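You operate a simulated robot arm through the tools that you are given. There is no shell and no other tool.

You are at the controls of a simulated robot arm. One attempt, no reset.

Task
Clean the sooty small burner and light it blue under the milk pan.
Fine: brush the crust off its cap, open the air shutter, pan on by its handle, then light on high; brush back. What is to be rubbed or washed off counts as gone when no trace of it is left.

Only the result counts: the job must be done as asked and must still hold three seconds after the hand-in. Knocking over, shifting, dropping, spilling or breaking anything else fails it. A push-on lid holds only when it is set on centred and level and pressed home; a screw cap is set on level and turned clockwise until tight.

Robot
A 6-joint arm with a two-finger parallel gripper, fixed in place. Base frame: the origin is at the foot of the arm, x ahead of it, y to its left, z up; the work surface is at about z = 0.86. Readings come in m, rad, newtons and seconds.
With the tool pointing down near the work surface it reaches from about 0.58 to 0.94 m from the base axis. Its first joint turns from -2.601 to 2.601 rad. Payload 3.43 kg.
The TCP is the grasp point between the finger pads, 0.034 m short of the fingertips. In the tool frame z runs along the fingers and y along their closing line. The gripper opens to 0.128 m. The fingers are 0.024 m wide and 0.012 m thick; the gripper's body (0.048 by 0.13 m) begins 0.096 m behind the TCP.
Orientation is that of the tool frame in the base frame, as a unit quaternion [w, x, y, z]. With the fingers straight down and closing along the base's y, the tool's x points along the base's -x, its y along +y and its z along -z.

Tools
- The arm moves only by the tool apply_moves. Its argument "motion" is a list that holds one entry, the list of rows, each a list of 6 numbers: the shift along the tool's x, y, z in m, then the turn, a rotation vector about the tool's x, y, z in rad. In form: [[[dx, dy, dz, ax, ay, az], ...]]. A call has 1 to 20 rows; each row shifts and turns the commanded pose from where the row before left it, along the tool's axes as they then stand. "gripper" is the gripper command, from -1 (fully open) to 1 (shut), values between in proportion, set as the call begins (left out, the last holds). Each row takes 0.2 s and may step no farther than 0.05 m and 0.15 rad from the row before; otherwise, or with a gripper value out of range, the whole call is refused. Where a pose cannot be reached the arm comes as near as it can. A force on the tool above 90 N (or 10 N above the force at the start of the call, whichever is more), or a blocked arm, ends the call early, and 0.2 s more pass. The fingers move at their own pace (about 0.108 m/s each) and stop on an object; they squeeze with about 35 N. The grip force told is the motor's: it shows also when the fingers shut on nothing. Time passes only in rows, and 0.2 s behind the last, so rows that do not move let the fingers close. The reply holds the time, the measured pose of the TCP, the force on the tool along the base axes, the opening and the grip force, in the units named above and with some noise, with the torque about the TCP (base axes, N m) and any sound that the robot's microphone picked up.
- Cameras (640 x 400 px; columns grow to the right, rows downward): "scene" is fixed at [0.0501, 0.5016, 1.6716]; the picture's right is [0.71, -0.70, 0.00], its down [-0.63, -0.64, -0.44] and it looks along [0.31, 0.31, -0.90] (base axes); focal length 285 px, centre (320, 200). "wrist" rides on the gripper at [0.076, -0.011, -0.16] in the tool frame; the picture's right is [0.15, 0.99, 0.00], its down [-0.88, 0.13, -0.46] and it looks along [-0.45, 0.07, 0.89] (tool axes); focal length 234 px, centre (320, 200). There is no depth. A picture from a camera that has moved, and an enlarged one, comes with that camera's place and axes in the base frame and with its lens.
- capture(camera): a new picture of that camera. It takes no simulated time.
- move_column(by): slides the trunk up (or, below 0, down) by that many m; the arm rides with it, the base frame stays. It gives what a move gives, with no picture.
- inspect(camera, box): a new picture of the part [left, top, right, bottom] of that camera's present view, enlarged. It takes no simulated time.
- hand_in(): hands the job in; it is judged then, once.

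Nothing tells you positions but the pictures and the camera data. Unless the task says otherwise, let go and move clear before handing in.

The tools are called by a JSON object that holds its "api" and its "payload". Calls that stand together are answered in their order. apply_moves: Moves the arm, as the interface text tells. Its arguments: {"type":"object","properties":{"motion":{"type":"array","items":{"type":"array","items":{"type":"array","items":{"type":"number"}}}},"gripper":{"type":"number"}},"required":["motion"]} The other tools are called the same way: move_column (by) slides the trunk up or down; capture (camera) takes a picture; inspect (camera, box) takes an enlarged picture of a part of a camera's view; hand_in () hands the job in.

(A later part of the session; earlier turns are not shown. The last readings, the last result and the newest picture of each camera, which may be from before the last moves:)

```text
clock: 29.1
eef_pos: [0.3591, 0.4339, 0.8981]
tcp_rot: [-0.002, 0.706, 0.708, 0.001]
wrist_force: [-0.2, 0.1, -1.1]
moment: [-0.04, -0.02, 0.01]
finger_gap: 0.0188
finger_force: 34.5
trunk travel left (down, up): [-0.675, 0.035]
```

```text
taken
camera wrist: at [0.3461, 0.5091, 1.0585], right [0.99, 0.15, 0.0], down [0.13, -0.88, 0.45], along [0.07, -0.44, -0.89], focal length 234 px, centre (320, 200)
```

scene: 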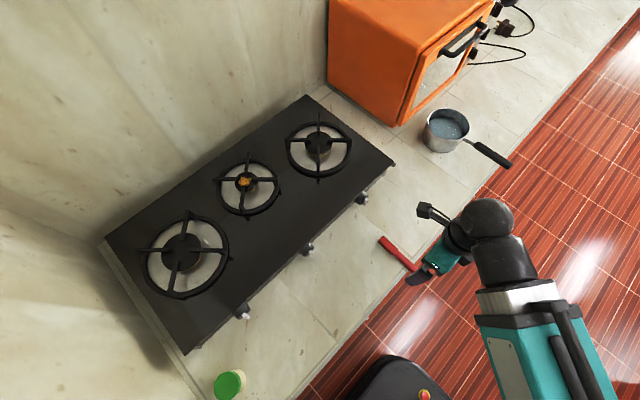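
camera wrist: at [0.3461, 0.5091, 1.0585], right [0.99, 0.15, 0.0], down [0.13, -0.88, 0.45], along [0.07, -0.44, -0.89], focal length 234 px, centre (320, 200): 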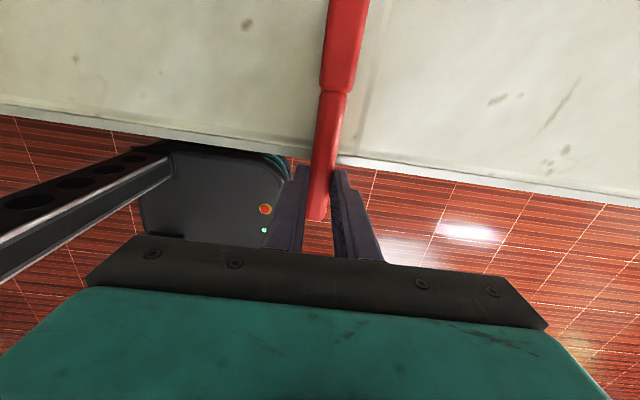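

The brush handle is gripped (gap 0.019 m, 34 N). I'll lift it straight up and check that it hangs level.

{"api": "apply_moves", "payload": {"motion": [[[0, 0, -0.02, 0, 0, 0], [0, 0, -0.04, 0, 0, 0], [0, 0, -0.04, 0, 0, 0], [0, 0, -0.04, 0, 0, 0], [0, 0, -0.04, 0, 0, 0], [0, 0, 0, 0, 0, 0]]]}}

{"api": "capture", "payload": {"camera": "wrist"}}

{"api": "inspect", "payload": {"camera": "scene", "box": [340, 160, 500, 300]}}

```text
clock: 30.5
eef_pos: [0.3598, 0.4315, 1.0778]
tcp_rot: [-0.003, 0.706, 0.708, 0.001]
wrist_force: [0.4, -0.1, 0.0]
moment: [-0.01, -0.01, -0.02]
finger_gap: 0.0185
finger_force: 35.3
trunk travel left (down, up): [-0.675, 0.035]
```

```text
taken
camera wrist: at [0.3471, 0.5064, 1.239], right [0.99, 0.15, 0.0], down [0.13, -0.88, 0.45], along [0.07, -0.44, -0.89], focal length 234 px, centre (320, 200)
```

wrist: 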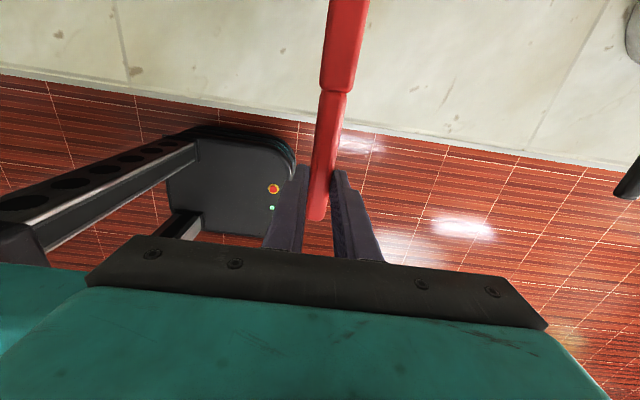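

```text
2.86 times, centred on (420, 230) of scene
camera zoom: at [0.0501, 0.5016, 1.6716], right [0.71, -0.7, 0.0], down [-0.63, -0.64, -0.44], along [0.31, 0.31, -0.9], focal length 814 px, centre (34, 114)
```

zoom: 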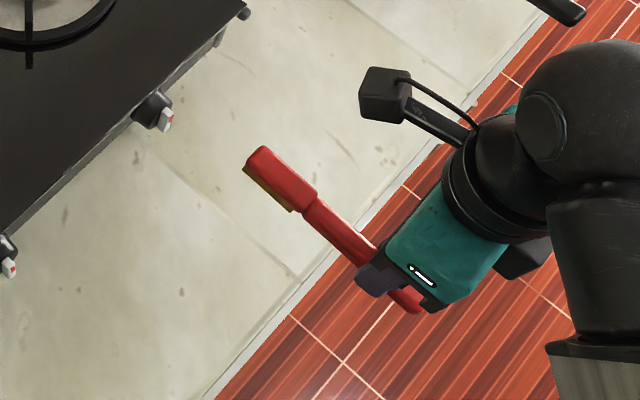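

The brush sits level in the grip. Now I'll carry it over the stove to just in front of and above the small burner.

{"api": "apply_moves", "payload": {"motion": [[[0, 0, -0.03, 0, 0, 0], [0, 0, -0.03, 0, 0, 0], [0.038, -0.019, 0, 0, 0, 0], [0.038, -0.019, 0, 0, 0, 0], [0.038, -0.019, 0, 0, 0, 0], [0.038, -0.019, 0, 0, 0, 0], [0.038, -0.019, 0, 0, 0, 0], [0.038, -0.019, 0, 0, 0, 0], [0.038, -0.019, 0, 0, 0, 0], [0.038, -0.019, 0, 0, 0, 0], [0.038, -0.019, 0, 0, 0, 0], [0, 0, 0, 0, 0, 0]]]}}

{"api": "capture", "payload": {"camera": "wrist"}}

{"api": "capture", "payload": {"camera": "scene"}}

{"api": "inspect", "payload": {"camera": "scene", "box": [190, 120, 330, 240]}}

```text
clock: 33.1
eef_pos: [0.1875, 0.7732, 1.1398]
tcp_rot: [-0.003, 0.705, 0.709, 0.002]
wrist_force: [0.4, -0.2, 0.1]
moment: [-0.03, -0.01, -0.01]
finger_gap: 0.0189
finger_force: 34.8
trunk travel left (down, up): [-0.675, 0.035]
```

```text
taken
camera wrist: at [0.1741, 0.8482, 1.3019], right [0.99, 0.15, 0.0], down [0.13, -0.88, 0.45], along [0.07, -0.44, -0.89], focal length 234 px, centre (320, 200)
```

wrist: 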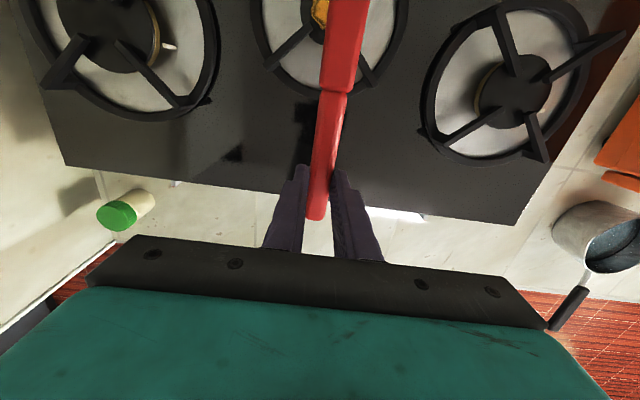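

```text
taken
```

scene: 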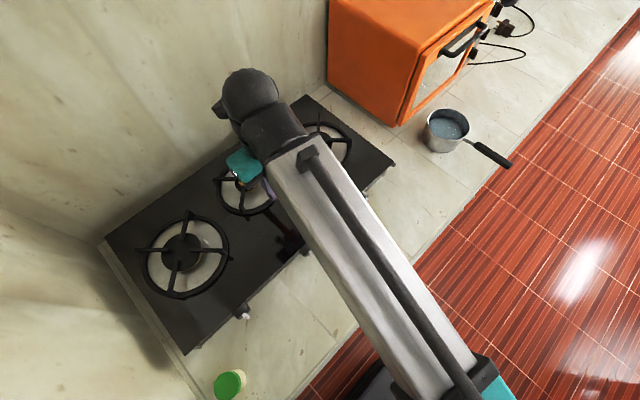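

```text
3.33 times, centred on (260, 180) of scene
camera zoom: at [0.0501, 0.5016, 1.6716], right [0.71, -0.7, 0.0], down [-0.63, -0.64, -0.44], along [0.31, 0.31, -0.9], focal length 950 px, centre (520, 267)
```

zoom: 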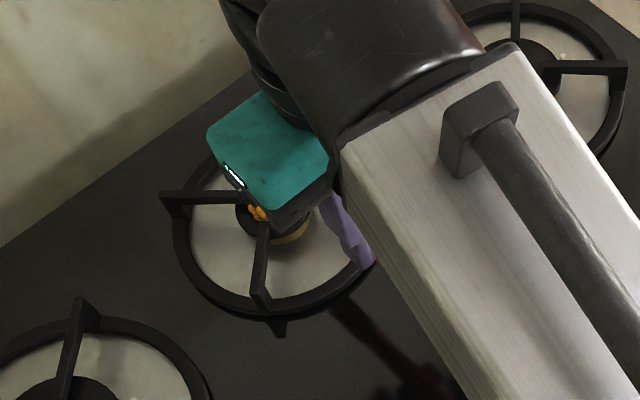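

The arm reaches this pose and the burner's crust is visible at the top of the wrist view. I'll enlarge to fix the burner's position and height.

{"api": "inspect", "payload": {"camera": "wrist", "box": [230, 0, 430, 125]}}

{"api": "inspect", "payload": {"camera": "wrist", "box": [410, 0, 610, 180]}}

```text
3.20 times, centred on (330, 62) of wrist
camera zoom: at [0.1741, 0.8482, 1.3019], right [0.99, 0.15, 0.0], down [0.13, -0.88, 0.45], along [0.07, -0.44, -0.89], focal length 749 px, centre (288, 640)
```

zoom: 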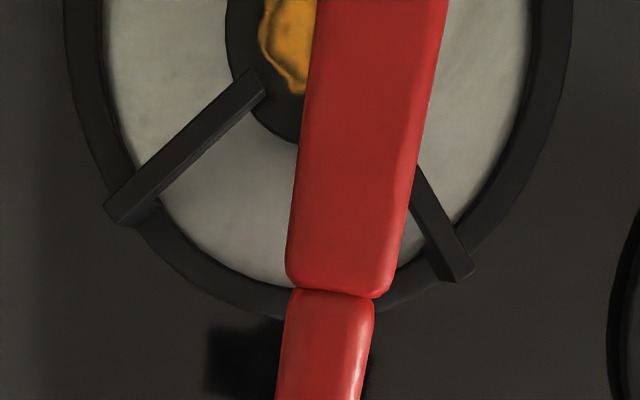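

```text
2.22 times, centred on (510, 90) of wrist
camera zoom: at [0.1741, 0.8482, 1.3019], right [0.99, 0.15, 0.0], down [0.13, -0.88, 0.45], along [0.07, -0.44, -0.89], focal length 520 px, centre (-102, 444)
```

zoom: 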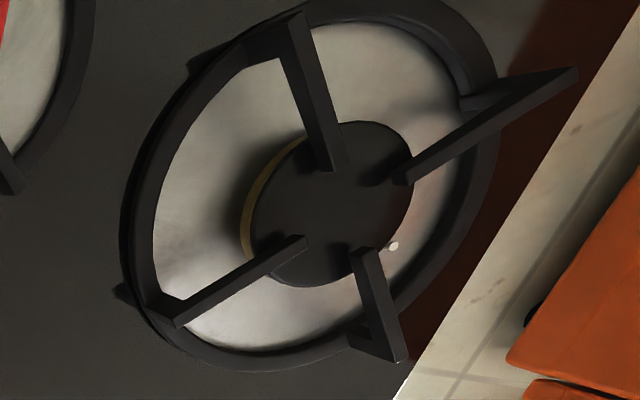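

The small burner works out at about (0.177, 0.918), cap top z ≈ 0.988, and the prong tops at about 1.012. I'll move the brush head over the cap centre just above the prongs and check the alignment.

{"api": "apply_moves", "payload": {"motion": [[[0.021, -0.0043, 0, 0, 0, 0], [0.021, -0.0042, 0.02, 0, 0, 0], [0, 0, 0.03, 0, 0, 0], [0, 0, 0.025, 0, 0, 0], [0, 0, 0, 0, 0, 0]]]}}

{"api": "inspect", "payload": {"camera": "wrist", "box": [220, 0, 460, 150]}}

{"api": "inspect", "payload": {"camera": "scene", "box": [190, 130, 310, 230]}}

```text
clock: 34.3
eef_pos: [0.1776, 0.8168, 1.0651]
tcp_rot: [-0.002, 0.706, 0.708, 0.002]
wrist_force: [0.2, 0.0, 0.5]
moment: [-0.03, 0.02, 0.02]
finger_gap: 0.0189
finger_force: 35.0
trunk travel left (down, up): [-0.675, 0.035]
```

```text
2.67 times, centred on (340, 75) of wrist
camera zoom: at [0.1654, 0.8915, 1.2262], right [0.99, 0.15, 0.0], down [0.13, -0.88, 0.45], along [0.07, -0.44, -0.89], focal length 624 px, centre (267, 533)
```

zoom: 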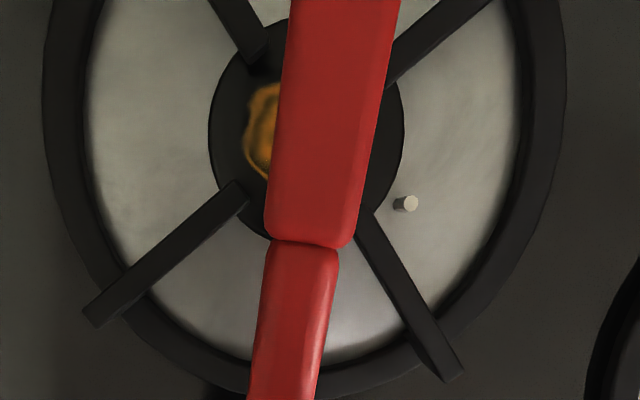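

```text
4.00 times, centred on (250, 180) of scene
camera zoom: at [0.0501, 0.5016, 1.6716], right [0.71, -0.7, 0.0], down [-0.63, -0.64, -0.44], along [0.31, 0.31, -0.9], focal length 1140 px, centre (600, 280)
```

zoom: 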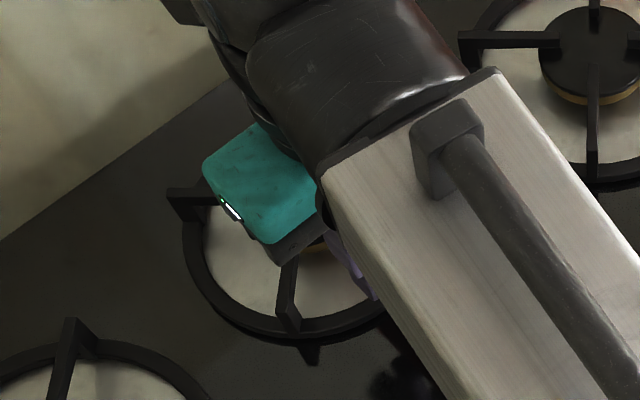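

The brush head is centred between the prong ends over the crust. I'll lower in small steps until the bristles touch the cap.

{"api": "apply_moves", "payload": {"motion": [[[0, 0, 0.015, 0, 0, 0], [0, 0, 0.012, 0, 0, 0], [0, 0, 0.004, 0, 0, 0], [0, 0, 0.003, 0, 0, 0]]]}}

{"api": "apply_moves", "payload": {"motion": [[[0, 0, 0.003, 0, 0, 0]]]}}

{"api": "inspect", "payload": {"camera": "wrist", "box": [220, 0, 460, 150]}}

```text
clock: 35.3
eef_pos: [0.176, 0.8156, 1.033]
tcp_rot: [-0.003, 0.706, 0.708, 0.004]
wrist_force: [0.1, 2.3, 11.5]
moment: [1.07, -0.15, 0.05]
finger_gap: 0.019
finger_force: 35.1
trunk travel left (down, up): [-0.675, 0.035]
```

```text
clock: 35.7
eef_pos: [0.177, 0.8144, 1.0287]
tcp_rot: [-0.004, 0.706, 0.708, 0.002]
wrist_force: [-0.1, -2.8, 9.6]
moment: [0.62, 0.04, 0.07]
finger_gap: 0.019
finger_force: 35.0
trunk travel left (down, up): [-0.675, 0.035]
```

```text
2.67 times, centred on (340, 75) of wrist
camera zoom: at [0.1655, 0.8894, 1.1899], right [0.99, 0.15, 0.0], down [0.13, -0.88, 0.45], along [0.07, -0.44, -0.89], focal length 624 px, centre (267, 533)
```

zoom: 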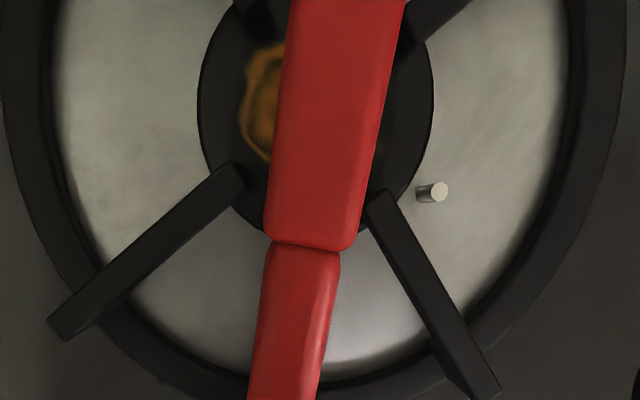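

The bristles are in contact with about 10 N. I'll ease off slightly and scrub with short strokes along y with small sideways shifts.

{"api": "apply_moves", "payload": {"motion": [[[0, 0, -0.002, 0, 0, 0], [0.01, 0, 0, 0, 0, 0], [-0.02, 0, 0, 0, 0, 0], [0.02, 0, 0, 0, 0, 0], [-0.02, 0, 0, 0, 0, 0], [0.02, 0, 0, 0, 0, 0], [-0.01, -0.004, 0, 0, 0, 0], [0.01, 0, 0, 0, 0, 0], [-0.02, 0, 0, 0, 0, 0], [0.02, 0, 0, 0, 0, 0], [-0.02, 0, 0, 0, 0, 0], [0.01, 0.008, 0, 0, 0, 0], [0.01, 0, 0, 0, 0, 0], [-0.02, 0, 0, 0, 0, 0], [0.02, 0, 0, 0, 0, 0], [-0.02, 0, 0, 0, 0, 0], [0.01, -0.004, 0, 0, 0, 0]]]}}

{"api": "inspect", "payload": {"camera": "wrist", "box": [220, 0, 460, 150]}}

```text
clock: 39.3
eef_pos: [0.1796, 0.8144, 1.0315]
tcp_rot: [-0.003, 0.706, 0.708, 0.004]
wrist_force: [0.1, -1.4, 4.6]
moment: [0.33, -0.08, -0.06]
finger_gap: 0.019
finger_force: 35.2
trunk travel left (down, up): [-0.675, 0.035]
```

```text
2.67 times, centred on (340, 75) of wrist
camera zoom: at [0.1672, 0.8902, 1.1924], right [0.99, 0.15, 0.0], down [0.13, -0.88, 0.45], along [0.07, -0.44, -0.89], focal length 624 px, centre (267, 533)
```

zoom: 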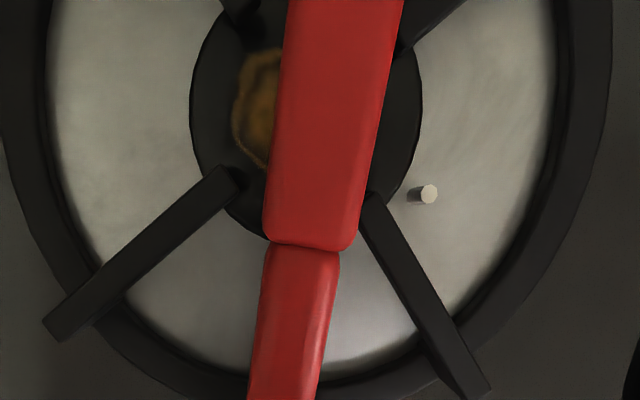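

The crust is visibly fading. I'll keep scrubbing.

{"api": "apply_moves", "payload": {"motion": [[[0.01, -0.005, 0, 0, 0, 0], [-0.02, 0, 0, 0, 0, 0], [0.02, 0, 0, 0, 0, 0], [-0.02, 0, 0, 0, 0, 0], [0.02, 0, 0, 0, 0, 0], [-0.02, 0, 0, 0, 0, 0], [0.02, 0, 0, 0, 0, 0], [-0.02, 0, 0, 0, 0, 0], [0.02, 0, 0, 0, 0, 0], [-0.02, 0, 0, 0, 0, 0], [0.02, 0.005, 0, 0, 0, 0], [-0.02, 0, 0, 0, 0, 0], [0.02, 0, 0, 0, 0, 0], [-0.02, 0, 0, 0, 0, 0], [0.02, 0, 0, 0, 0, 0], [-0.02, 0, 0, 0, 0, 0], [0.02, 0, 0, 0, 0, 0], [-0.02, 0, 0, 0, 0, 0], [0.01, 0, 0, 0, 0, 0]]]}}

{"api": "inspect", "payload": {"camera": "wrist", "box": [220, 0, 460, 150]}}

```text
clock: 43.3
eef_pos: [0.1775, 0.8158, 1.0294]
tcp_rot: [-0.003, 0.706, 0.708, 0.001]
wrist_force: [0.0, -0.3, 0.3]
moment: [-0.04, -0.05, 0.0]
finger_gap: 0.0189
finger_force: 34.7
trunk travel left (down, up): [-0.675, 0.035]
```

```text
2.67 times, centred on (340, 75) of wrist
camera zoom: at [0.1653, 0.8913, 1.1912], right [0.99, 0.15, 0.0], down [0.13, -0.88, 0.45], along [0.07, -0.44, -0.89], focal length 624 px, centre (267, 533)
```

zoom: 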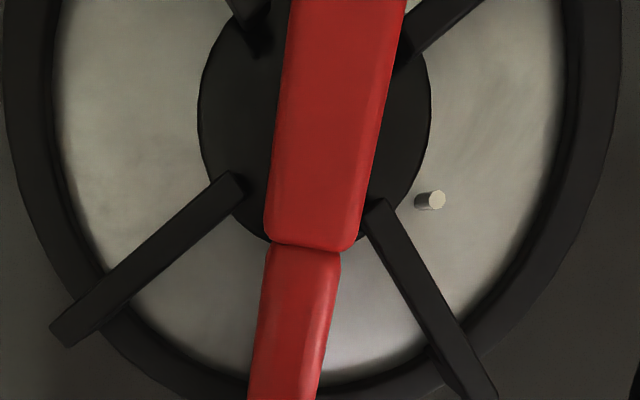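

No crust is visible beside the brush and the contact force dropped to zero. I'll lift and back away to view the whole cap.

{"api": "apply_moves", "payload": {"motion": [[[0, 0, -0.03, 0, 0, 0], [0, 0, -0.04, 0, 0, 0], [-0.04, 0, -0.02, 0, 0, 0], [-0.04, 0.03, 0, 0, 0, 0], [0, 0, 0, 0, 0, 0]]]}}

{"api": "capture", "payload": {"camera": "wrist"}}

{"api": "inspect", "payload": {"camera": "scene", "box": [213, 155, 277, 215]}}

```text
clock: 44.5
eef_pos: [0.208, 0.7358, 1.1196]
tcp_rot: [-0.002, 0.706, 0.709, 0.003]
wrist_force: [-0.2, 0.4, -0.5]
moment: [0.0, -0.01, 0.0]
finger_gap: 0.0186
finger_force: 34.9
trunk travel left (down, up): [-0.675, 0.035]
```

```text
taken
camera wrist: at [0.1952, 0.8102, 1.2807], right [0.99, 0.15, 0.0], down [0.13, -0.88, 0.45], along [0.07, -0.44, -0.89], focal length 234 px, centre (320, 200)
```

wrist: 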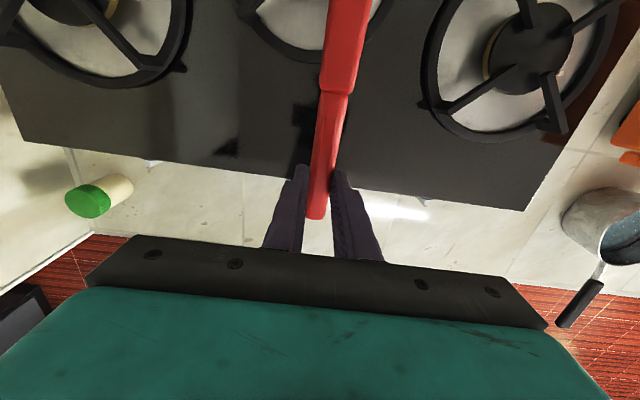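

```text
6.67 times, centred on (245, 185) of scene
camera zoom: at [0.0501, 0.5016, 1.6716], right [0.71, -0.7, 0.0], down [-0.63, -0.64, -0.44], along [0.31, 0.31, -0.9], focal length 1900 px, centre (820, 300)
```

zoom: 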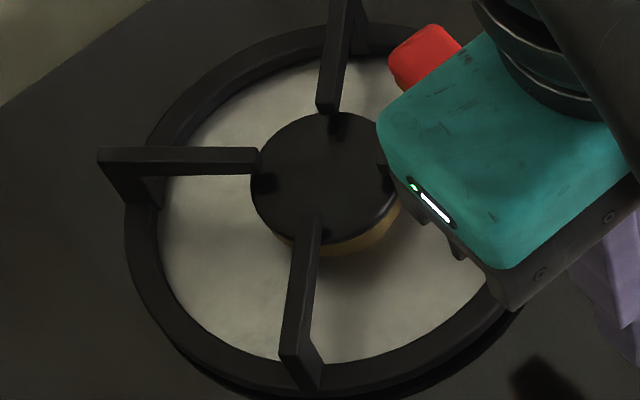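

The cap looks clean from the scene camera. I'll zoom in closer to make sure no faint trace is left.

{"api": "inspect", "payload": {"camera": "scene", "box": [234, 169, 258, 187]}}

```text
16.00 times, centred on (246, 178) of scene
camera zoom: at [0.0501, 0.5016, 1.6716], right [0.71, -0.7, 0.0], down [-0.63, -0.64, -0.44], along [0.31, 0.31, -0.9], focal length 4559 px, centre (1504, 552)
```

zoom: 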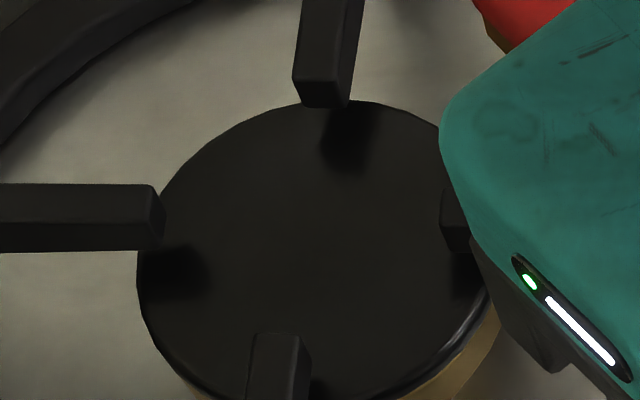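

The cap is clean with no trace left. Now I'll carry the brush back to where it lay, before doing the rest.

{"api": "apply_moves", "payload": {"motion": [[[-0.038, 0.019, 0, 0, 0, 0], [-0.038, 0.019, 0, 0, 0, 0], [-0.038, 0.019, 0, 0, 0, 0], [-0.038, 0.019, 0, 0, 0, 0], [-0.038, 0.019, 0, 0, 0, 0], [-0.038, 0.019, 0, 0, 0, 0], [-0.038, 0.019, 0, 0, 0, 0], [-0.036, 0.018, 0, 0, 0, 0], [0, 0, 0.04, 0, 0, 0], [0, 0, 0.04, 0, 0, 0], [0, 0, 0.04, 0, 0, 0], [0, 0, 0.04, 0, 0, 0], [0, 0, 0.03, 0, 0, 0], [0, 0, 0, 0, 0, 0]]]}}

{"api": "capture", "payload": {"camera": "wrist"}}

```text
clock: 47.5
eef_pos: [0.3603, 0.4355, 0.9265]
tcp_rot: [-0.003, 0.706, 0.709, 0.003]
wrist_force: [-0.1, -0.4, 0.3]
moment: [0.01, -0.03, 0.0]
finger_gap: 0.0188
finger_force: 35.0
trunk travel left (down, up): [-0.675, 0.035]
```

```text
taken
camera wrist: at [0.3479, 0.51, 1.088], right [0.99, 0.15, 0.0], down [0.13, -0.88, 0.45], along [0.07, -0.44, -0.89], focal length 234 px, centre (320, 200)
```

wrist: 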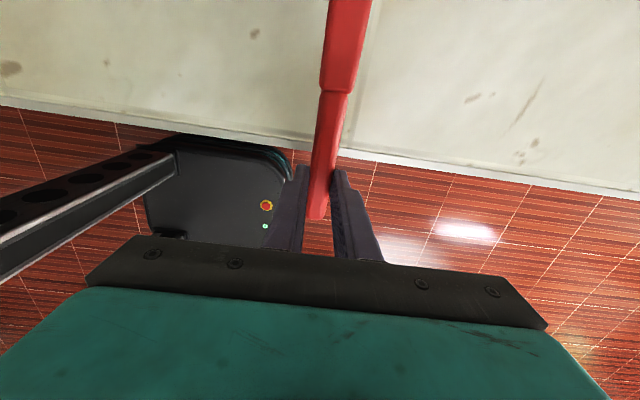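

I'll lower the last bit gently until the bristles rest on the counter.

{"api": "apply_moves", "payload": {"motion": [[[0, 0, 0.01, 0, 0, 0], [0, 0, 0.01, 0, 0, 0], [0, 0, 0.004, 0, 0, 0], [0, 0, 0.003, 0, 0, 0]]]}}

{"api": "inspect", "payload": {"camera": "scene", "box": [360, 220, 440, 290]}}

```text
clock: 48.5
eef_pos: [0.361, 0.4352, 0.9006]
tcp_rot: [-0.003, 0.706, 0.708, 0.002]
wrist_force: [-0.3, 0.9, -1.1]
moment: [-0.03, -0.01, -0.04]
finger_gap: 0.0187
finger_force: 34.7
trunk travel left (down, up): [-0.675, 0.035]
```

```text
5.71 times, centred on (400, 255) of scene
camera zoom: at [0.0501, 0.5016, 1.6716], right [0.71, -0.7, 0.0], down [-0.63, -0.64, -0.44], along [0.31, 0.31, -0.9], focal length 1628 px, centre (-137, -114)
```

zoom: 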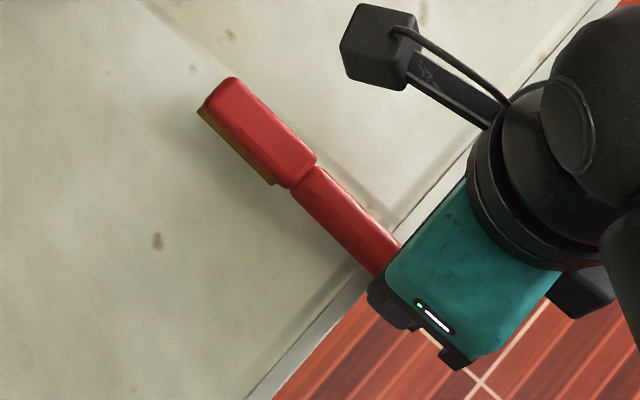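

The brush is just above the counter. I'll go down a few more millimetres watching the force.

{"api": "apply_moves", "payload": {"motion": [[[0, 0, 0.003, 0, 0, 0], [0, 0, 0, 0, 0, 0]]]}}

{"api": "inspect", "payload": {"camera": "wrist", "box": [260, 0, 400, 240]}}

```text
clock: 49.1
eef_pos: [0.3606, 0.4353, 0.8966]
tcp_rot: [-0.003, 0.706, 0.708, 0.002]
wrist_force: [-0.5, -0.1, -0.9]
moment: [-0.04, -0.03, -0.01]
finger_gap: 0.0193
finger_force: 35.1
trunk travel left (down, up): [-0.675, 0.035]
```

```text
1.67 times, centred on (330, 120) of wrist
camera zoom: at [0.3481, 0.5106, 1.0583], right [0.99, 0.15, 0.0], down [0.13, -0.88, 0.45], along [0.07, -0.44, -0.89], focal length 390 px, centre (303, 333)
```

zoom: 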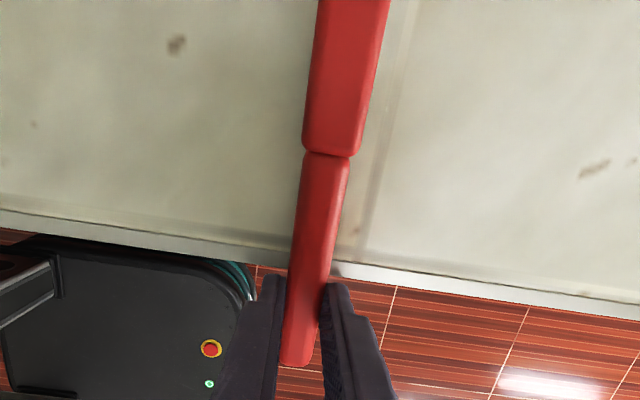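

{"api": "apply_moves", "payload": {"motion": [[[0, 0, 0.002, 0, 0, 0], [0, 0, 0.001, 0, 0, 0]]]}}

{"api": "apply_moves", "payload": {"motion": [[[0, 0, 0.002, 0, 0, 0], [0, 0, 0, 0, 0, 0]]]}}

```text
clock: 49.7
eef_pos: [0.3601, 0.4357, 0.8953]
tcp_rot: [-0.002, 0.706, 0.708, 0.003]
wrist_force: [-0.1, 0.0, 6.1]
moment: [0.05, 0.01, 0.01]
finger_gap: 0.0188
finger_force: 34.9
trunk travel left (down, up): [-0.675, 0.035]
```

```text
clock: 50.3
eef_pos: [0.3603, 0.4351, 0.8933]
tcp_rot: [-0.004, 0.706, 0.708, 0.003]
wrist_force: [1.2, 1.4, 23.4]
moment: [0.4, -0.07, -0.05]
finger_gap: 0.0192
finger_force: 35.3
trunk travel left (down, up): [-0.675, 0.035]
```

The handle now rests at the counter edge. I'll relieve the force, open the fingers and lift clear.

{"api": "apply_moves", "payload": {"motion": [[[0, 0, -0.002, 0, 0, 0], [0, 0, 0, 0, 0, 0]]]}}

{"api": "apply_moves", "payload": {"motion": [[[0, 0, 0, 0, 0, 0], [0, 0, 0, 0, 0, 0], [0, 0, 0, 0, 0, 0], [0, 0, -0.03, 0, 0, 0], [0, 0, -0.04, 0, 0, 0], [0, 0, -0.04, 0, 0, 0]]], "gripper": -0.2}}

{"api": "capture", "payload": {"camera": "wrist"}}

{"api": "inspect", "payload": {"camera": "scene", "box": [360, 220, 440, 290]}}

```text
clock: 50.9
eef_pos: [0.3607, 0.4351, 0.8933]
tcp_rot: [-0.002, 0.706, 0.709, 0.002]
wrist_force: [0.1, 0.3, 2.5]
moment: [0.0, -0.01, -0.03]
finger_gap: 0.0187
finger_force: 34.5
trunk travel left (down, up): [-0.675, 0.035]
```

```text
clock: 52.3
eef_pos: [0.3597, 0.4335, 1.0049]
tcp_rot: [-0.002, 0.706, 0.708, 0.002]
wrist_force: [0.8, 0.0, -0.4]
moment: [-0.03, 0.01, 0.03]
finger_gap: 0.0766
finger_force: 0.0
trunk travel left (down, up): [-0.675, 0.035]
```

```text
taken
camera wrist: at [0.3468, 0.5089, 1.1659], right [0.99, 0.15, 0.0], down [0.13, -0.88, 0.45], along [0.07, -0.44, -0.89], focal length 234 px, centre (320, 200)
```

wrist: 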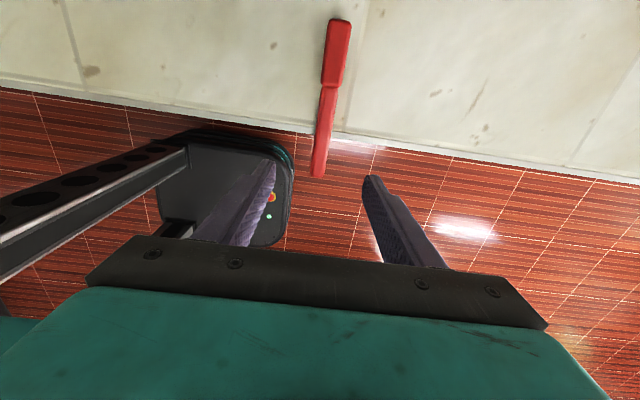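

```text
5.71 times, centred on (400, 255) of scene
camera zoom: at [0.0501, 0.5016, 1.6716], right [0.71, -0.7, 0.0], down [-0.63, -0.64, -0.44], along [0.31, 0.31, -0.9], focal length 1628 px, centre (-137, -114)
```

zoom: 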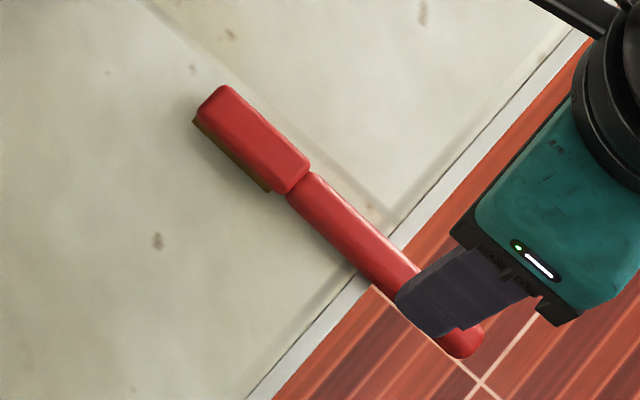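

The brush is back exactly where it lay. Next I'll move over to look at the lever on the stove's right side from above.

{"api": "apply_moves", "payload": {"motion": [[[0, 0, -0.03, 0, 0, 0], [0, 0, -0.025, 0, 0, 0], [0.0324, 0.0271, 0, 0, 0, 0], [0.0324, 0.0271, 0, 0, 0, 0], [0.0324, 0.0271, 0, 0, 0, 0], [0.0324, 0.0271, 0, 0, 0, 0], [0.0324, 0.0271, 0, 0, 0, 0], [0.0324, 0.0271, 0, 0, 0, 0], [0.0324, 0.0271, 0, 0, 0, 0], [0, 0, 0, 0, 0, 0]]]}}

{"api": "capture", "payload": {"camera": "wrist"}}

{"api": "inspect", "payload": {"camera": "wrist", "box": [270, 20, 430, 150]}}

```text
clock: 54.5
eef_pos: [0.548, 0.6618, 1.0594]
tcp_rot: [-0.003, 0.706, 0.709, 0.002]
wrist_force: [0.1, -0.5, -0.1]
moment: [0.01, 0.02, 0.01]
finger_gap: 0.0768
finger_force: 0.0
trunk travel left (down, up): [-0.675, 0.035]
```

```text
taken
camera wrist: at [0.5364, 0.7363, 1.2211], right [0.99, 0.15, 0.0], down [0.13, -0.88, 0.45], along [0.07, -0.44, -0.89], focal length 234 px, centre (320, 200)
```

wrist: 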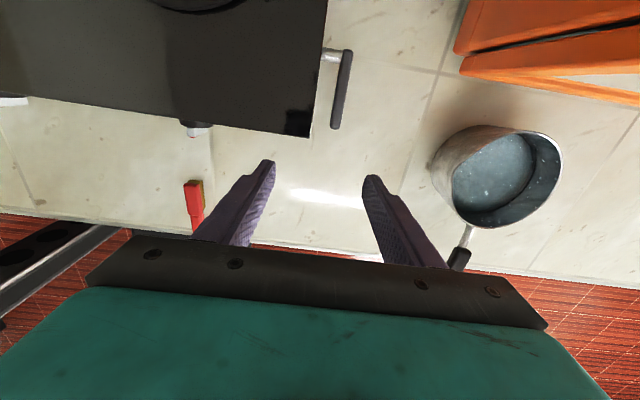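

```text
3.08 times, centred on (350, 85) of wrist
camera zoom: at [0.5364, 0.7363, 1.2211], right [0.99, 0.15, 0.0], down [0.13, -0.88, 0.45], along [0.07, -0.44, -0.89], focal length 720 px, centre (228, 554)
```

zoom: 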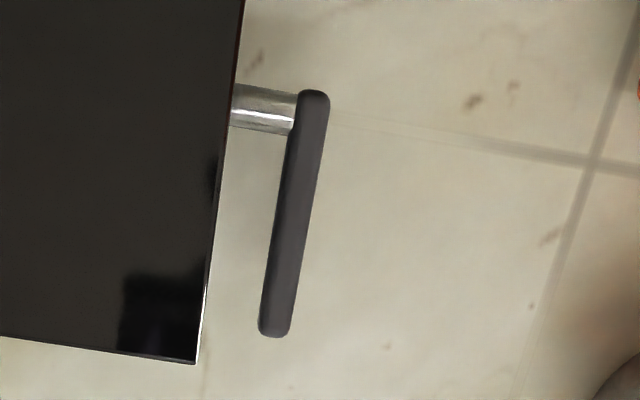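

The view from above gives the bar centre at x ≈ 0.566, running y = 0.688–0.773, with a 25 mm gap to the glass edge. I'll narrow the gripper and lower it around the bar's front end.

{"api": "apply_moves", "payload": {"motion": [[[0.02, 0.0095, 0.02, 0, 0, 0], [0.02, 0.0095, 0.02, 0, 0, 0], [0, 0, 0.02, 0, 0, 0], [0, 0, 0, 0, 0, 0]]], "gripper": 0.53}}

{"api": "inspect", "payload": {"camera": "wrist", "box": [240, 60, 440, 260]}}

```text
clock: 55.5
eef_pos: [0.5678, 0.7016, 0.9999]
tcp_rot: [-0.002, 0.706, 0.708, 0.003]
wrist_force: [-0.7, -0.3, 0.1]
moment: [0.01, -0.02, 0.03]
finger_gap: 0.03
finger_force: 0.1
trunk travel left (down, up): [-0.675, 0.035]
```

```text
2.00 times, centred on (340, 160) of wrist
camera zoom: at [0.5556, 0.7773, 1.1609], right [0.99, 0.15, 0.0], down [0.13, -0.88, 0.45], along [0.07, -0.44, -0.89], focal length 468 px, centre (280, 280)
```

zoom: 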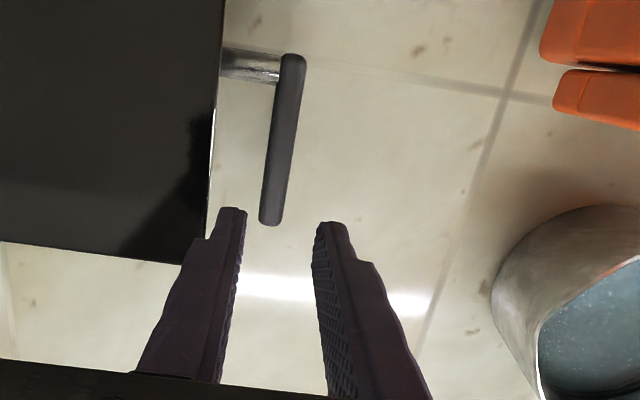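

The fingers straddle the bar with about 5 mm to the glass edge. I'll lower to the bar's height and close.

{"api": "apply_moves", "payload": {"motion": [[[0, -0.001, 0.02, 0, 0, 0], [0, 0, 0.02, 0, 0, 0], [0, 0, 0.02, 0, 0, 0], [0, 0, 0.02, 0, 0, 0], [0, 0, 0.014, 0, 0, 0], [0, 0, 0, 0, 0, 0]]]}}

{"api": "inspect", "payload": {"camera": "wrist", "box": [240, 60, 440, 260]}}

```text
clock: 56.9
eef_pos: [0.5666, 0.7039, 0.9073]
tcp_rot: [-0.003, 0.706, 0.708, 0.002]
wrist_force: [0.5, -0.3, -1.1]
moment: [-0.03, 0.03, 0.0]
finger_gap: 0.0299
finger_force: 0.0
trunk travel left (down, up): [-0.675, 0.035]
```

```text
2.00 times, centred on (340, 160) of wrist
camera zoom: at [0.5547, 0.7783, 1.0682], right [0.99, 0.15, 0.0], down [0.13, -0.88, 0.45], along [0.07, -0.44, -0.89], focal length 468 px, centre (280, 280)
```

zoom: 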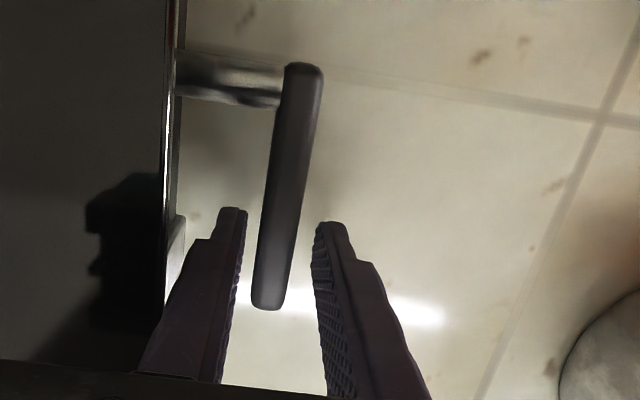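

The bar is between the pads. I'll close on it and then try lifting its front end in small steps.

{"api": "apply_moves", "payload": {"motion": [[[0, -0.0015, 0, 0, 0, 0], [0, 0, 0, 0, 0, 0], [0, 0, 0, 0, 0, 0]]], "gripper": 1}}

{"api": "apply_moves", "payload": {"motion": [[[0, 0, -0.003, 0, 0, 0], [0, 0, -0.003, 0, 0, 0], [0, 0, 0, 0, 0, 0]]]}}

{"api": "inspect", "payload": {"camera": "wrist", "box": [240, 60, 440, 260]}}

```text
clock: 57.7
eef_pos: [0.5648, 0.7039, 0.9066]
tcp_rot: [-0.003, 0.706, 0.708, 0.002]
wrist_force: [-8.6, -1.7, -3.0]
moment: [-0.2, -0.27, -0.67]
finger_gap: 0.0135
finger_force: 44.9
trunk travel left (down, up): [-0.675, 0.035]
```

```text
clock: 58.5
eef_pos: [0.5637, 0.703, 0.9111]
tcp_rot: [-0.003, 0.705, 0.709, 0.001]
wrist_force: [-15.1, -2.9, -19.9]
moment: [-1.17, -0.28, -0.58]
finger_gap: 0.0134
finger_force: 45.3
trunk travel left (down, up): [-0.675, 0.035]
```

```text
2.00 times, centred on (340, 160) of wrist
camera zoom: at [0.5522, 0.779, 1.0722], right [0.99, 0.15, 0.0], down [0.14, -0.88, 0.45], along [0.07, -0.45, -0.89], focal length 468 px, centre (280, 280)
```

zoom: 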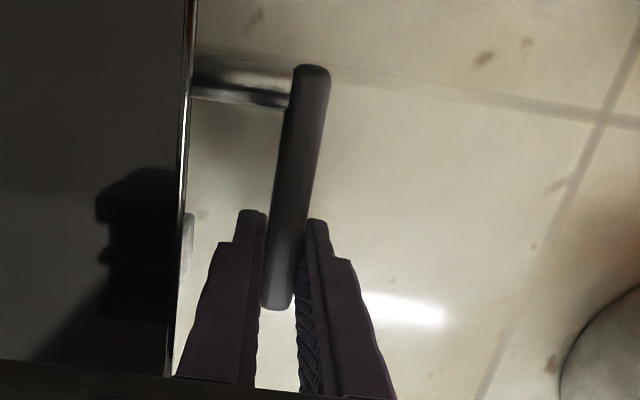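

Lifting 5 mm gave 20 N of resistance. I'll lift a little further to see whether the lever yields or is stiff.

{"api": "apply_moves", "payload": {"motion": [[[0, 0, -0.003, 0, 0, 0], [0, 0, -0.003, 0, 0, 0], [0, 0, 0, 0, 0, 0]]]}}

{"api": "inspect", "payload": {"camera": "wrist", "box": [240, 60, 440, 260]}}

```text
clock: 59.3
eef_pos: [0.5646, 0.7043, 0.9174]
tcp_rot: [-0.003, 0.705, 0.709, 0.001]
wrist_force: [-19.2, -0.6, -19.6]
moment: [-1.14, -0.22, -0.64]
finger_gap: 0.0135
finger_force: 45.0
trunk travel left (down, up): [-0.675, 0.035]
```

```text
2.00 times, centred on (340, 160) of wrist
camera zoom: at [0.552, 0.7794, 1.0792], right [0.99, 0.15, 0.0], down [0.14, -0.88, 0.45], along [0.07, -0.44, -0.89], focal length 468 px, centre (280, 280)
```

zoom: 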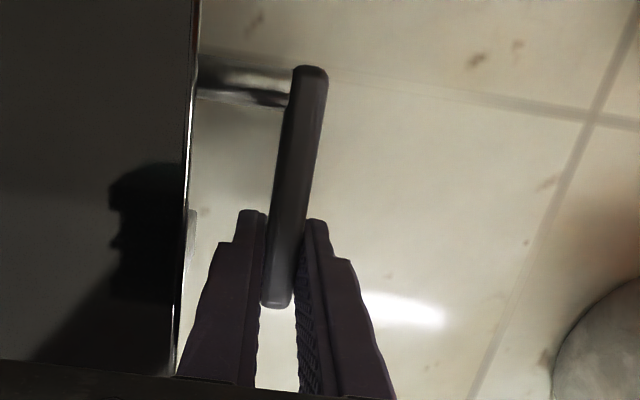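

The steady 20 N with matching moment means the lever turns about its stem and the pads just rub on the bar. I'll follow the arc upward, watching the forces.

{"api": "apply_moves", "payload": {"motion": [[[0.0021, 0, -0.0086, 0, 0, 0], [0.0033, 0, -0.0082, 0, 0, 0], [0.0045, 0, -0.0077, 0, 0, 0], [0, 0, 0, 0, 0, 0]]]}}

{"api": "capture", "payload": {"camera": "wrist"}}

{"api": "inspect", "payload": {"camera": "scene", "box": [350, 100, 470, 200]}}

```text
clock: 60.3
eef_pos: [0.5654, 0.7125, 0.9443]
tcp_rot: [-0.002, 0.705, 0.709, 0.0]
wrist_force: [-19.8, -10.2, -14.6]
moment: [-1.15, -0.48, -0.86]
finger_gap: 0.0135
finger_force: 45.0
trunk travel left (down, up): [-0.675, 0.035]
```

```text
taken
camera wrist: at [0.5524, 0.7877, 1.1051], right [0.99, 0.15, 0.0], down [0.14, -0.88, 0.45], along [0.07, -0.45, -0.89], focal length 234 px, centre (320, 200)
```

wrist: 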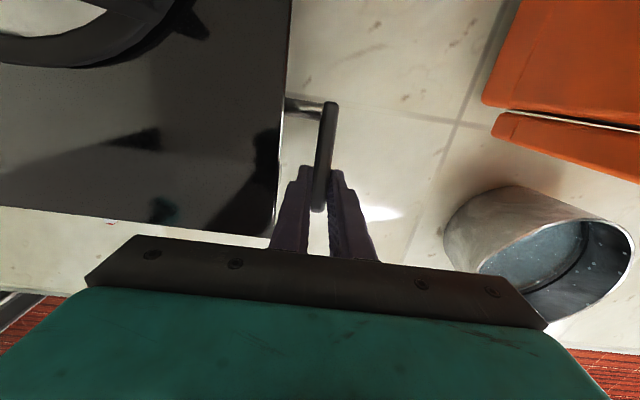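

```text
4.00 times, centred on (410, 150) of scene
camera zoom: at [0.0501, 0.5016, 1.6716], right [0.71, -0.7, 0.0], down [-0.63, -0.64, -0.44], along [0.31, 0.31, -0.9], focal length 1140 px, centre (-40, 400)
```

zoom: 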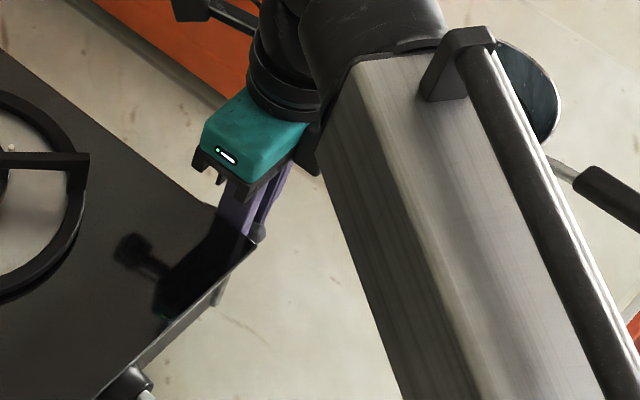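

The lever is turning up (about 35° so far) with some side load toward -x. I'll relieve that and continue along the arc.

{"api": "apply_moves", "payload": {"motion": [[[0.0066, -0.002, -0.0081, 0, 0, 0], [0.0085, 0, -0.0074, 0, 0, 0], [0, 0, 0, 0, 0, 0]]]}}

{"api": "apply_moves", "payload": {"motion": [[[0.0097, 0, -0.0058, 0, 0, 0], [0.0105, 0, -0.0042, 0, 0, 0], [0, 0, 0, 0, 0, 0]]]}}

{"api": "capture", "payload": {"camera": "wrist"}}

```text
clock: 61.1
eef_pos: [0.5655, 0.7248, 0.9604]
tcp_rot: [-0.002, 0.706, 0.708, 0.0]
wrist_force: [-6.9, -18.3, -8.4]
moment: [-1.37, -0.68, -0.7]
finger_gap: 0.0134
finger_force: 45.1
trunk travel left (down, up): [-0.675, 0.035]
```

```text
clock: 61.9
eef_pos: [0.5637, 0.7381, 0.9689]
tcp_rot: [0.0, 0.706, 0.708, 0.004]
wrist_force: [17.8, -16.4, -8.0]
moment: [-1.29, 0.25, 0.41]
finger_gap: 0.0132
finger_force: 45.4
out of reach, approached as far as the arm can: row 2
trunk travel left (down, up): [-0.675, 0.035]
```

```text
taken
camera wrist: at [0.5507, 0.8132, 1.1301], right [0.99, 0.15, 0.01], down [0.13, -0.88, 0.45], along [0.07, -0.44, -0.89], focal length 234 px, centre (320, 200)
```

wrist: 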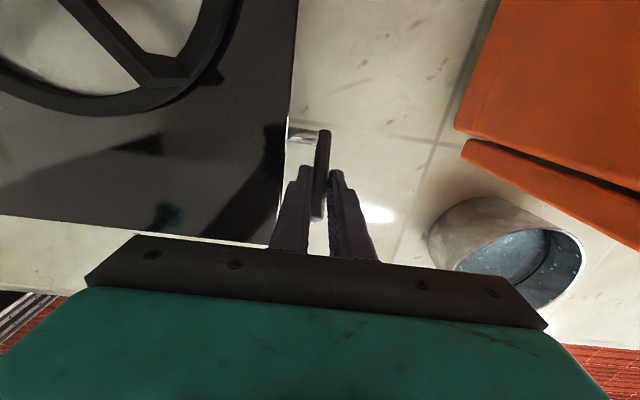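

The lever is up by about 65°, and the arm is at the edge of its reach with the tool vertical. I'll tilt the tool a little so the fingertips reach further out, then continue.

{"api": "apply_moves", "payload": {"motion": [[[0, 0.001, 0, 0, 0.05, 0], [0, 0, 0, 0, 0.05, 0], [0, 0, 0, 0, 0.05, 0], [0, 0, 0, 0, 0.05, 0], [0, 0, 0, 0, 0.05, 0], [0, 0, 0, 0, 0, 0]]]}}

```text
clock: 63.3
eef_pos: [0.5638, 0.7358, 0.9698]
tcp_rot: [-0.088, 0.701, 0.702, 0.091]
wrist_force: [15.6, -23.6, -0.7]
moment: [-1.57, -0.2, 0.22]
finger_gap: 0.0134
finger_force: 44.8
trunk travel left (down, up): [-0.675, 0.035]
```

Continuing the arc with the tilted tool.

{"api": "apply_moves", "payload": {"motion": [[[0.0056, 0.001, -0.0006, 0, 0, 0], [0.0056, 0, -0.0005, 0, 0, 0], [0, 0, 0, 0, 0, 0]]]}}

{"api": "apply_moves", "payload": {"motion": [[[0.0056, 0, 0.0004, 0, 0, 0], [0.0056, 0, 0.0004, 0, 0, 0], [0, 0, 0, 0, 0, 0]]]}}

{"api": "capture", "payload": {"camera": "wrist"}}

{"api": "capture", "payload": {"camera": "scene"}}

```text
clock: 64.1
eef_pos: [0.5635, 0.7476, 0.9733]
tcp_rot: [-0.088, 0.7, 0.703, 0.09]
wrist_force: [13.1, -24.3, -1.8]
moment: [-1.73, -0.37, 0.02]
finger_gap: 0.013
finger_force: 45.3
trunk travel left (down, up): [-0.675, 0.035]
```

```text
clock: 64.9
eef_pos: [0.5592, 0.761, 0.9747]
tcp_rot: [-0.093, 0.699, 0.703, 0.09]
wrist_force: [0.6, 0.0, -0.5]
moment: [0.05, 0.0, -0.02]
finger_gap: 0.0
finger_force: 33.4
trunk travel left (down, up): [-0.675, 0.035]
```

```text
taken
camera wrist: at [0.5484, 0.7951, 1.15], right [0.99, 0.15, 0.04], down [0.13, -0.97, 0.22], along [0.07, -0.21, -0.98], focal length 234 px, centre (320, 200)
```

wrist: 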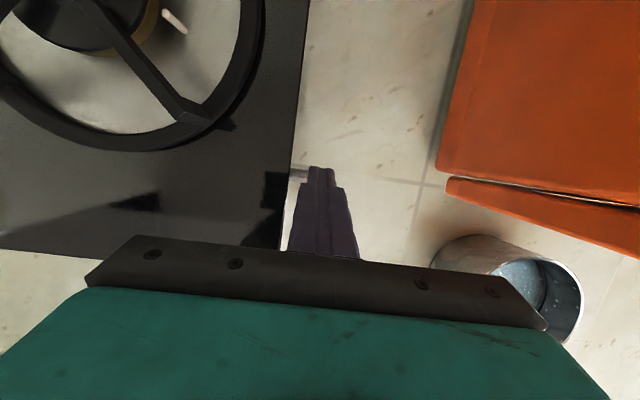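

```text
taken
```

scene: 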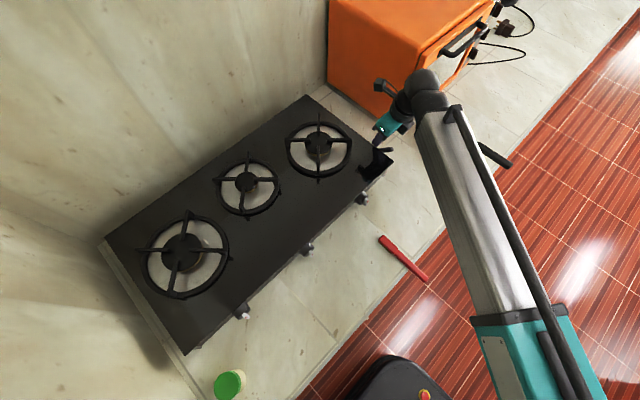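

The bar slipped out of the grip near the end of the arc. I'll look at where it now stands.

{"api": "inspect", "payload": {"camera": "scene", "box": [350, 110, 430, 180]}}

{"api": "inspect", "payload": {"camera": "wrist", "box": [250, 110, 400, 260]}}

```text
5.71 times, centred on (390, 145) of scene
camera zoom: at [0.0501, 0.5016, 1.6716], right [0.71, -0.7, 0.0], down [-0.63, -0.64, -0.44], along [0.31, 0.31, -0.9], focal length 1628 px, centre (-80, 514)
```

zoom: 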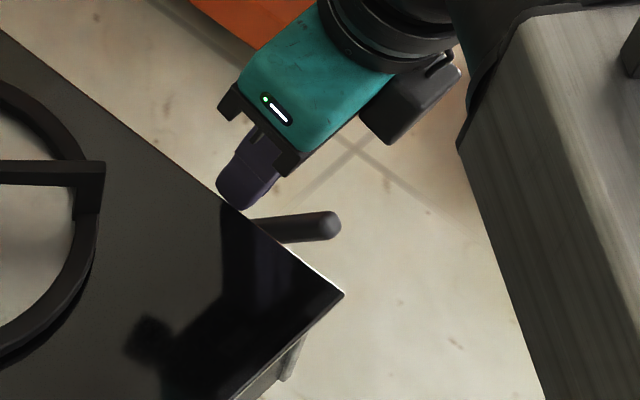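

```text
2.67 times, centred on (325, 185) of wrist
camera zoom: at [0.5484, 0.7951, 1.15], right [0.99, 0.15, 0.04], down [0.13, -0.97, 0.22], along [0.07, -0.21, -0.98], focal length 624 px, centre (307, 240)
```

zoom: 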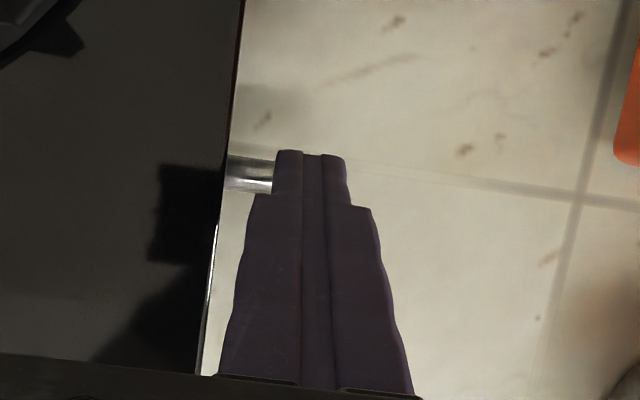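

The lever now stands at about 50°, held by its own friction. I'll go over the top to its front side with closed fingers and push it further back.

{"api": "apply_moves", "payload": {"motion": [[[0.0074, 0, -0.0291, 0, 0, 0], [0.0074, 0.0025, -0.0291, 0, 0, 0], [-0.0307, 0.003, -0.0078, 0, 0, 0], [-0.0307, 0, -0.0078, 0, 0, 0], [-0.0307, 0, -0.0078, 0, 0, 0], [-0.005, 0, 0.0194, 0, 0, 0], [-0.005, 0, 0.0194, 0, 0, 0], [-0.005, 0, 0.0194, 0, 0, 0], [0, 0, 0, 0, 0, 0]]]}}

{"api": "inspect", "payload": {"camera": "wrist", "box": [240, 60, 440, 260]}}

{"api": "inspect", "payload": {"camera": "scene", "box": [350, 110, 430, 180]}}

```text
clock: 66.9
eef_pos: [0.5653, 0.6674, 0.9745]
tcp_rot: [-0.092, 0.699, 0.703, 0.089]
wrist_force: [-0.1, 0.2, 0.0]
moment: [0.02, -0.01, 0.0]
finger_gap: 0.0
finger_force: 32.5
trunk travel left (down, up): [-0.675, 0.035]
```

```text
2.00 times, centred on (340, 160) of wrist
camera zoom: at [0.5535, 0.7003, 1.1489], right [0.99, 0.15, 0.04], down [0.14, -0.97, 0.22], along [0.07, -0.21, -0.98], focal length 468 px, centre (280, 280)
```

zoom: 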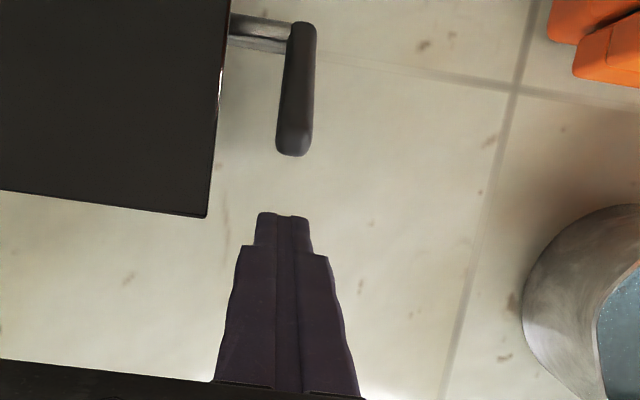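

```text
5.71 times, centred on (390, 145) of scene
camera zoom: at [0.0501, 0.5016, 1.6716], right [0.71, -0.7, 0.0], down [-0.63, -0.64, -0.44], along [0.31, 0.31, -0.9], focal length 1628 px, centre (-80, 514)
```

zoom: 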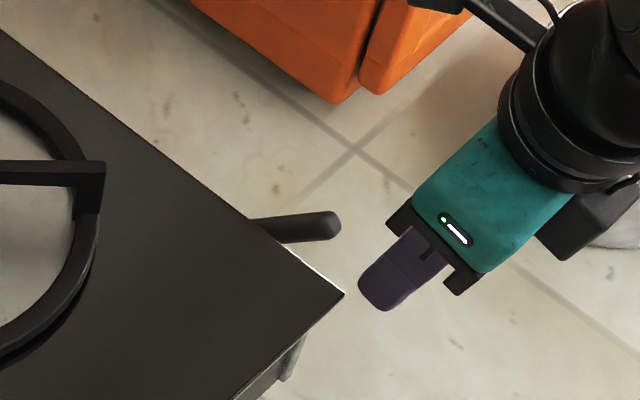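

The lever stays put at about 50°. I'll push its upper end toward +y in small steps with the closed fingertips.

{"api": "apply_moves", "payload": {"motion": [[[0.0097, 0, 0.0025, 0, 0, 0], [0.0097, 0, 0.0025, 0, 0, 0], [0.0097, 0, 0.0025, 0, 0, 0], [0.0097, 0, 0.0025, 0, 0, 0], [0.0097, 0, 0.0025, 0, 0, 0]]]}}

{"api": "inspect", "payload": {"camera": "scene", "box": [350, 110, 430, 180]}}

```text
clock: 68.1
eef_pos: [0.5659, 0.7078, 0.9758]
tcp_rot: [-0.088, 0.701, 0.702, 0.086]
wrist_force: [-6.5, -45.0, 0.0]
moment: [-0.15, -0.37, 0.04]
finger_gap: 0.0003
finger_force: 33.2
trunk travel left (down, up): [-0.675, 0.035]
```

```text
5.71 times, centred on (390, 145) of scene
camera zoom: at [0.0501, 0.5016, 1.6716], right [0.71, -0.7, 0.0], down [-0.63, -0.64, -0.44], along [0.31, 0.31, -0.9], focal length 1628 px, centre (-80, 514)
```

zoom: 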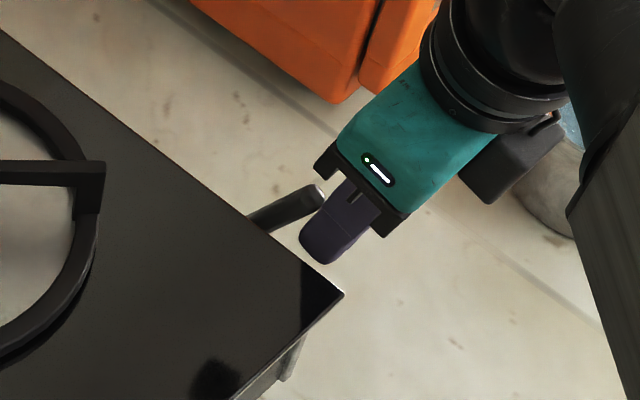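

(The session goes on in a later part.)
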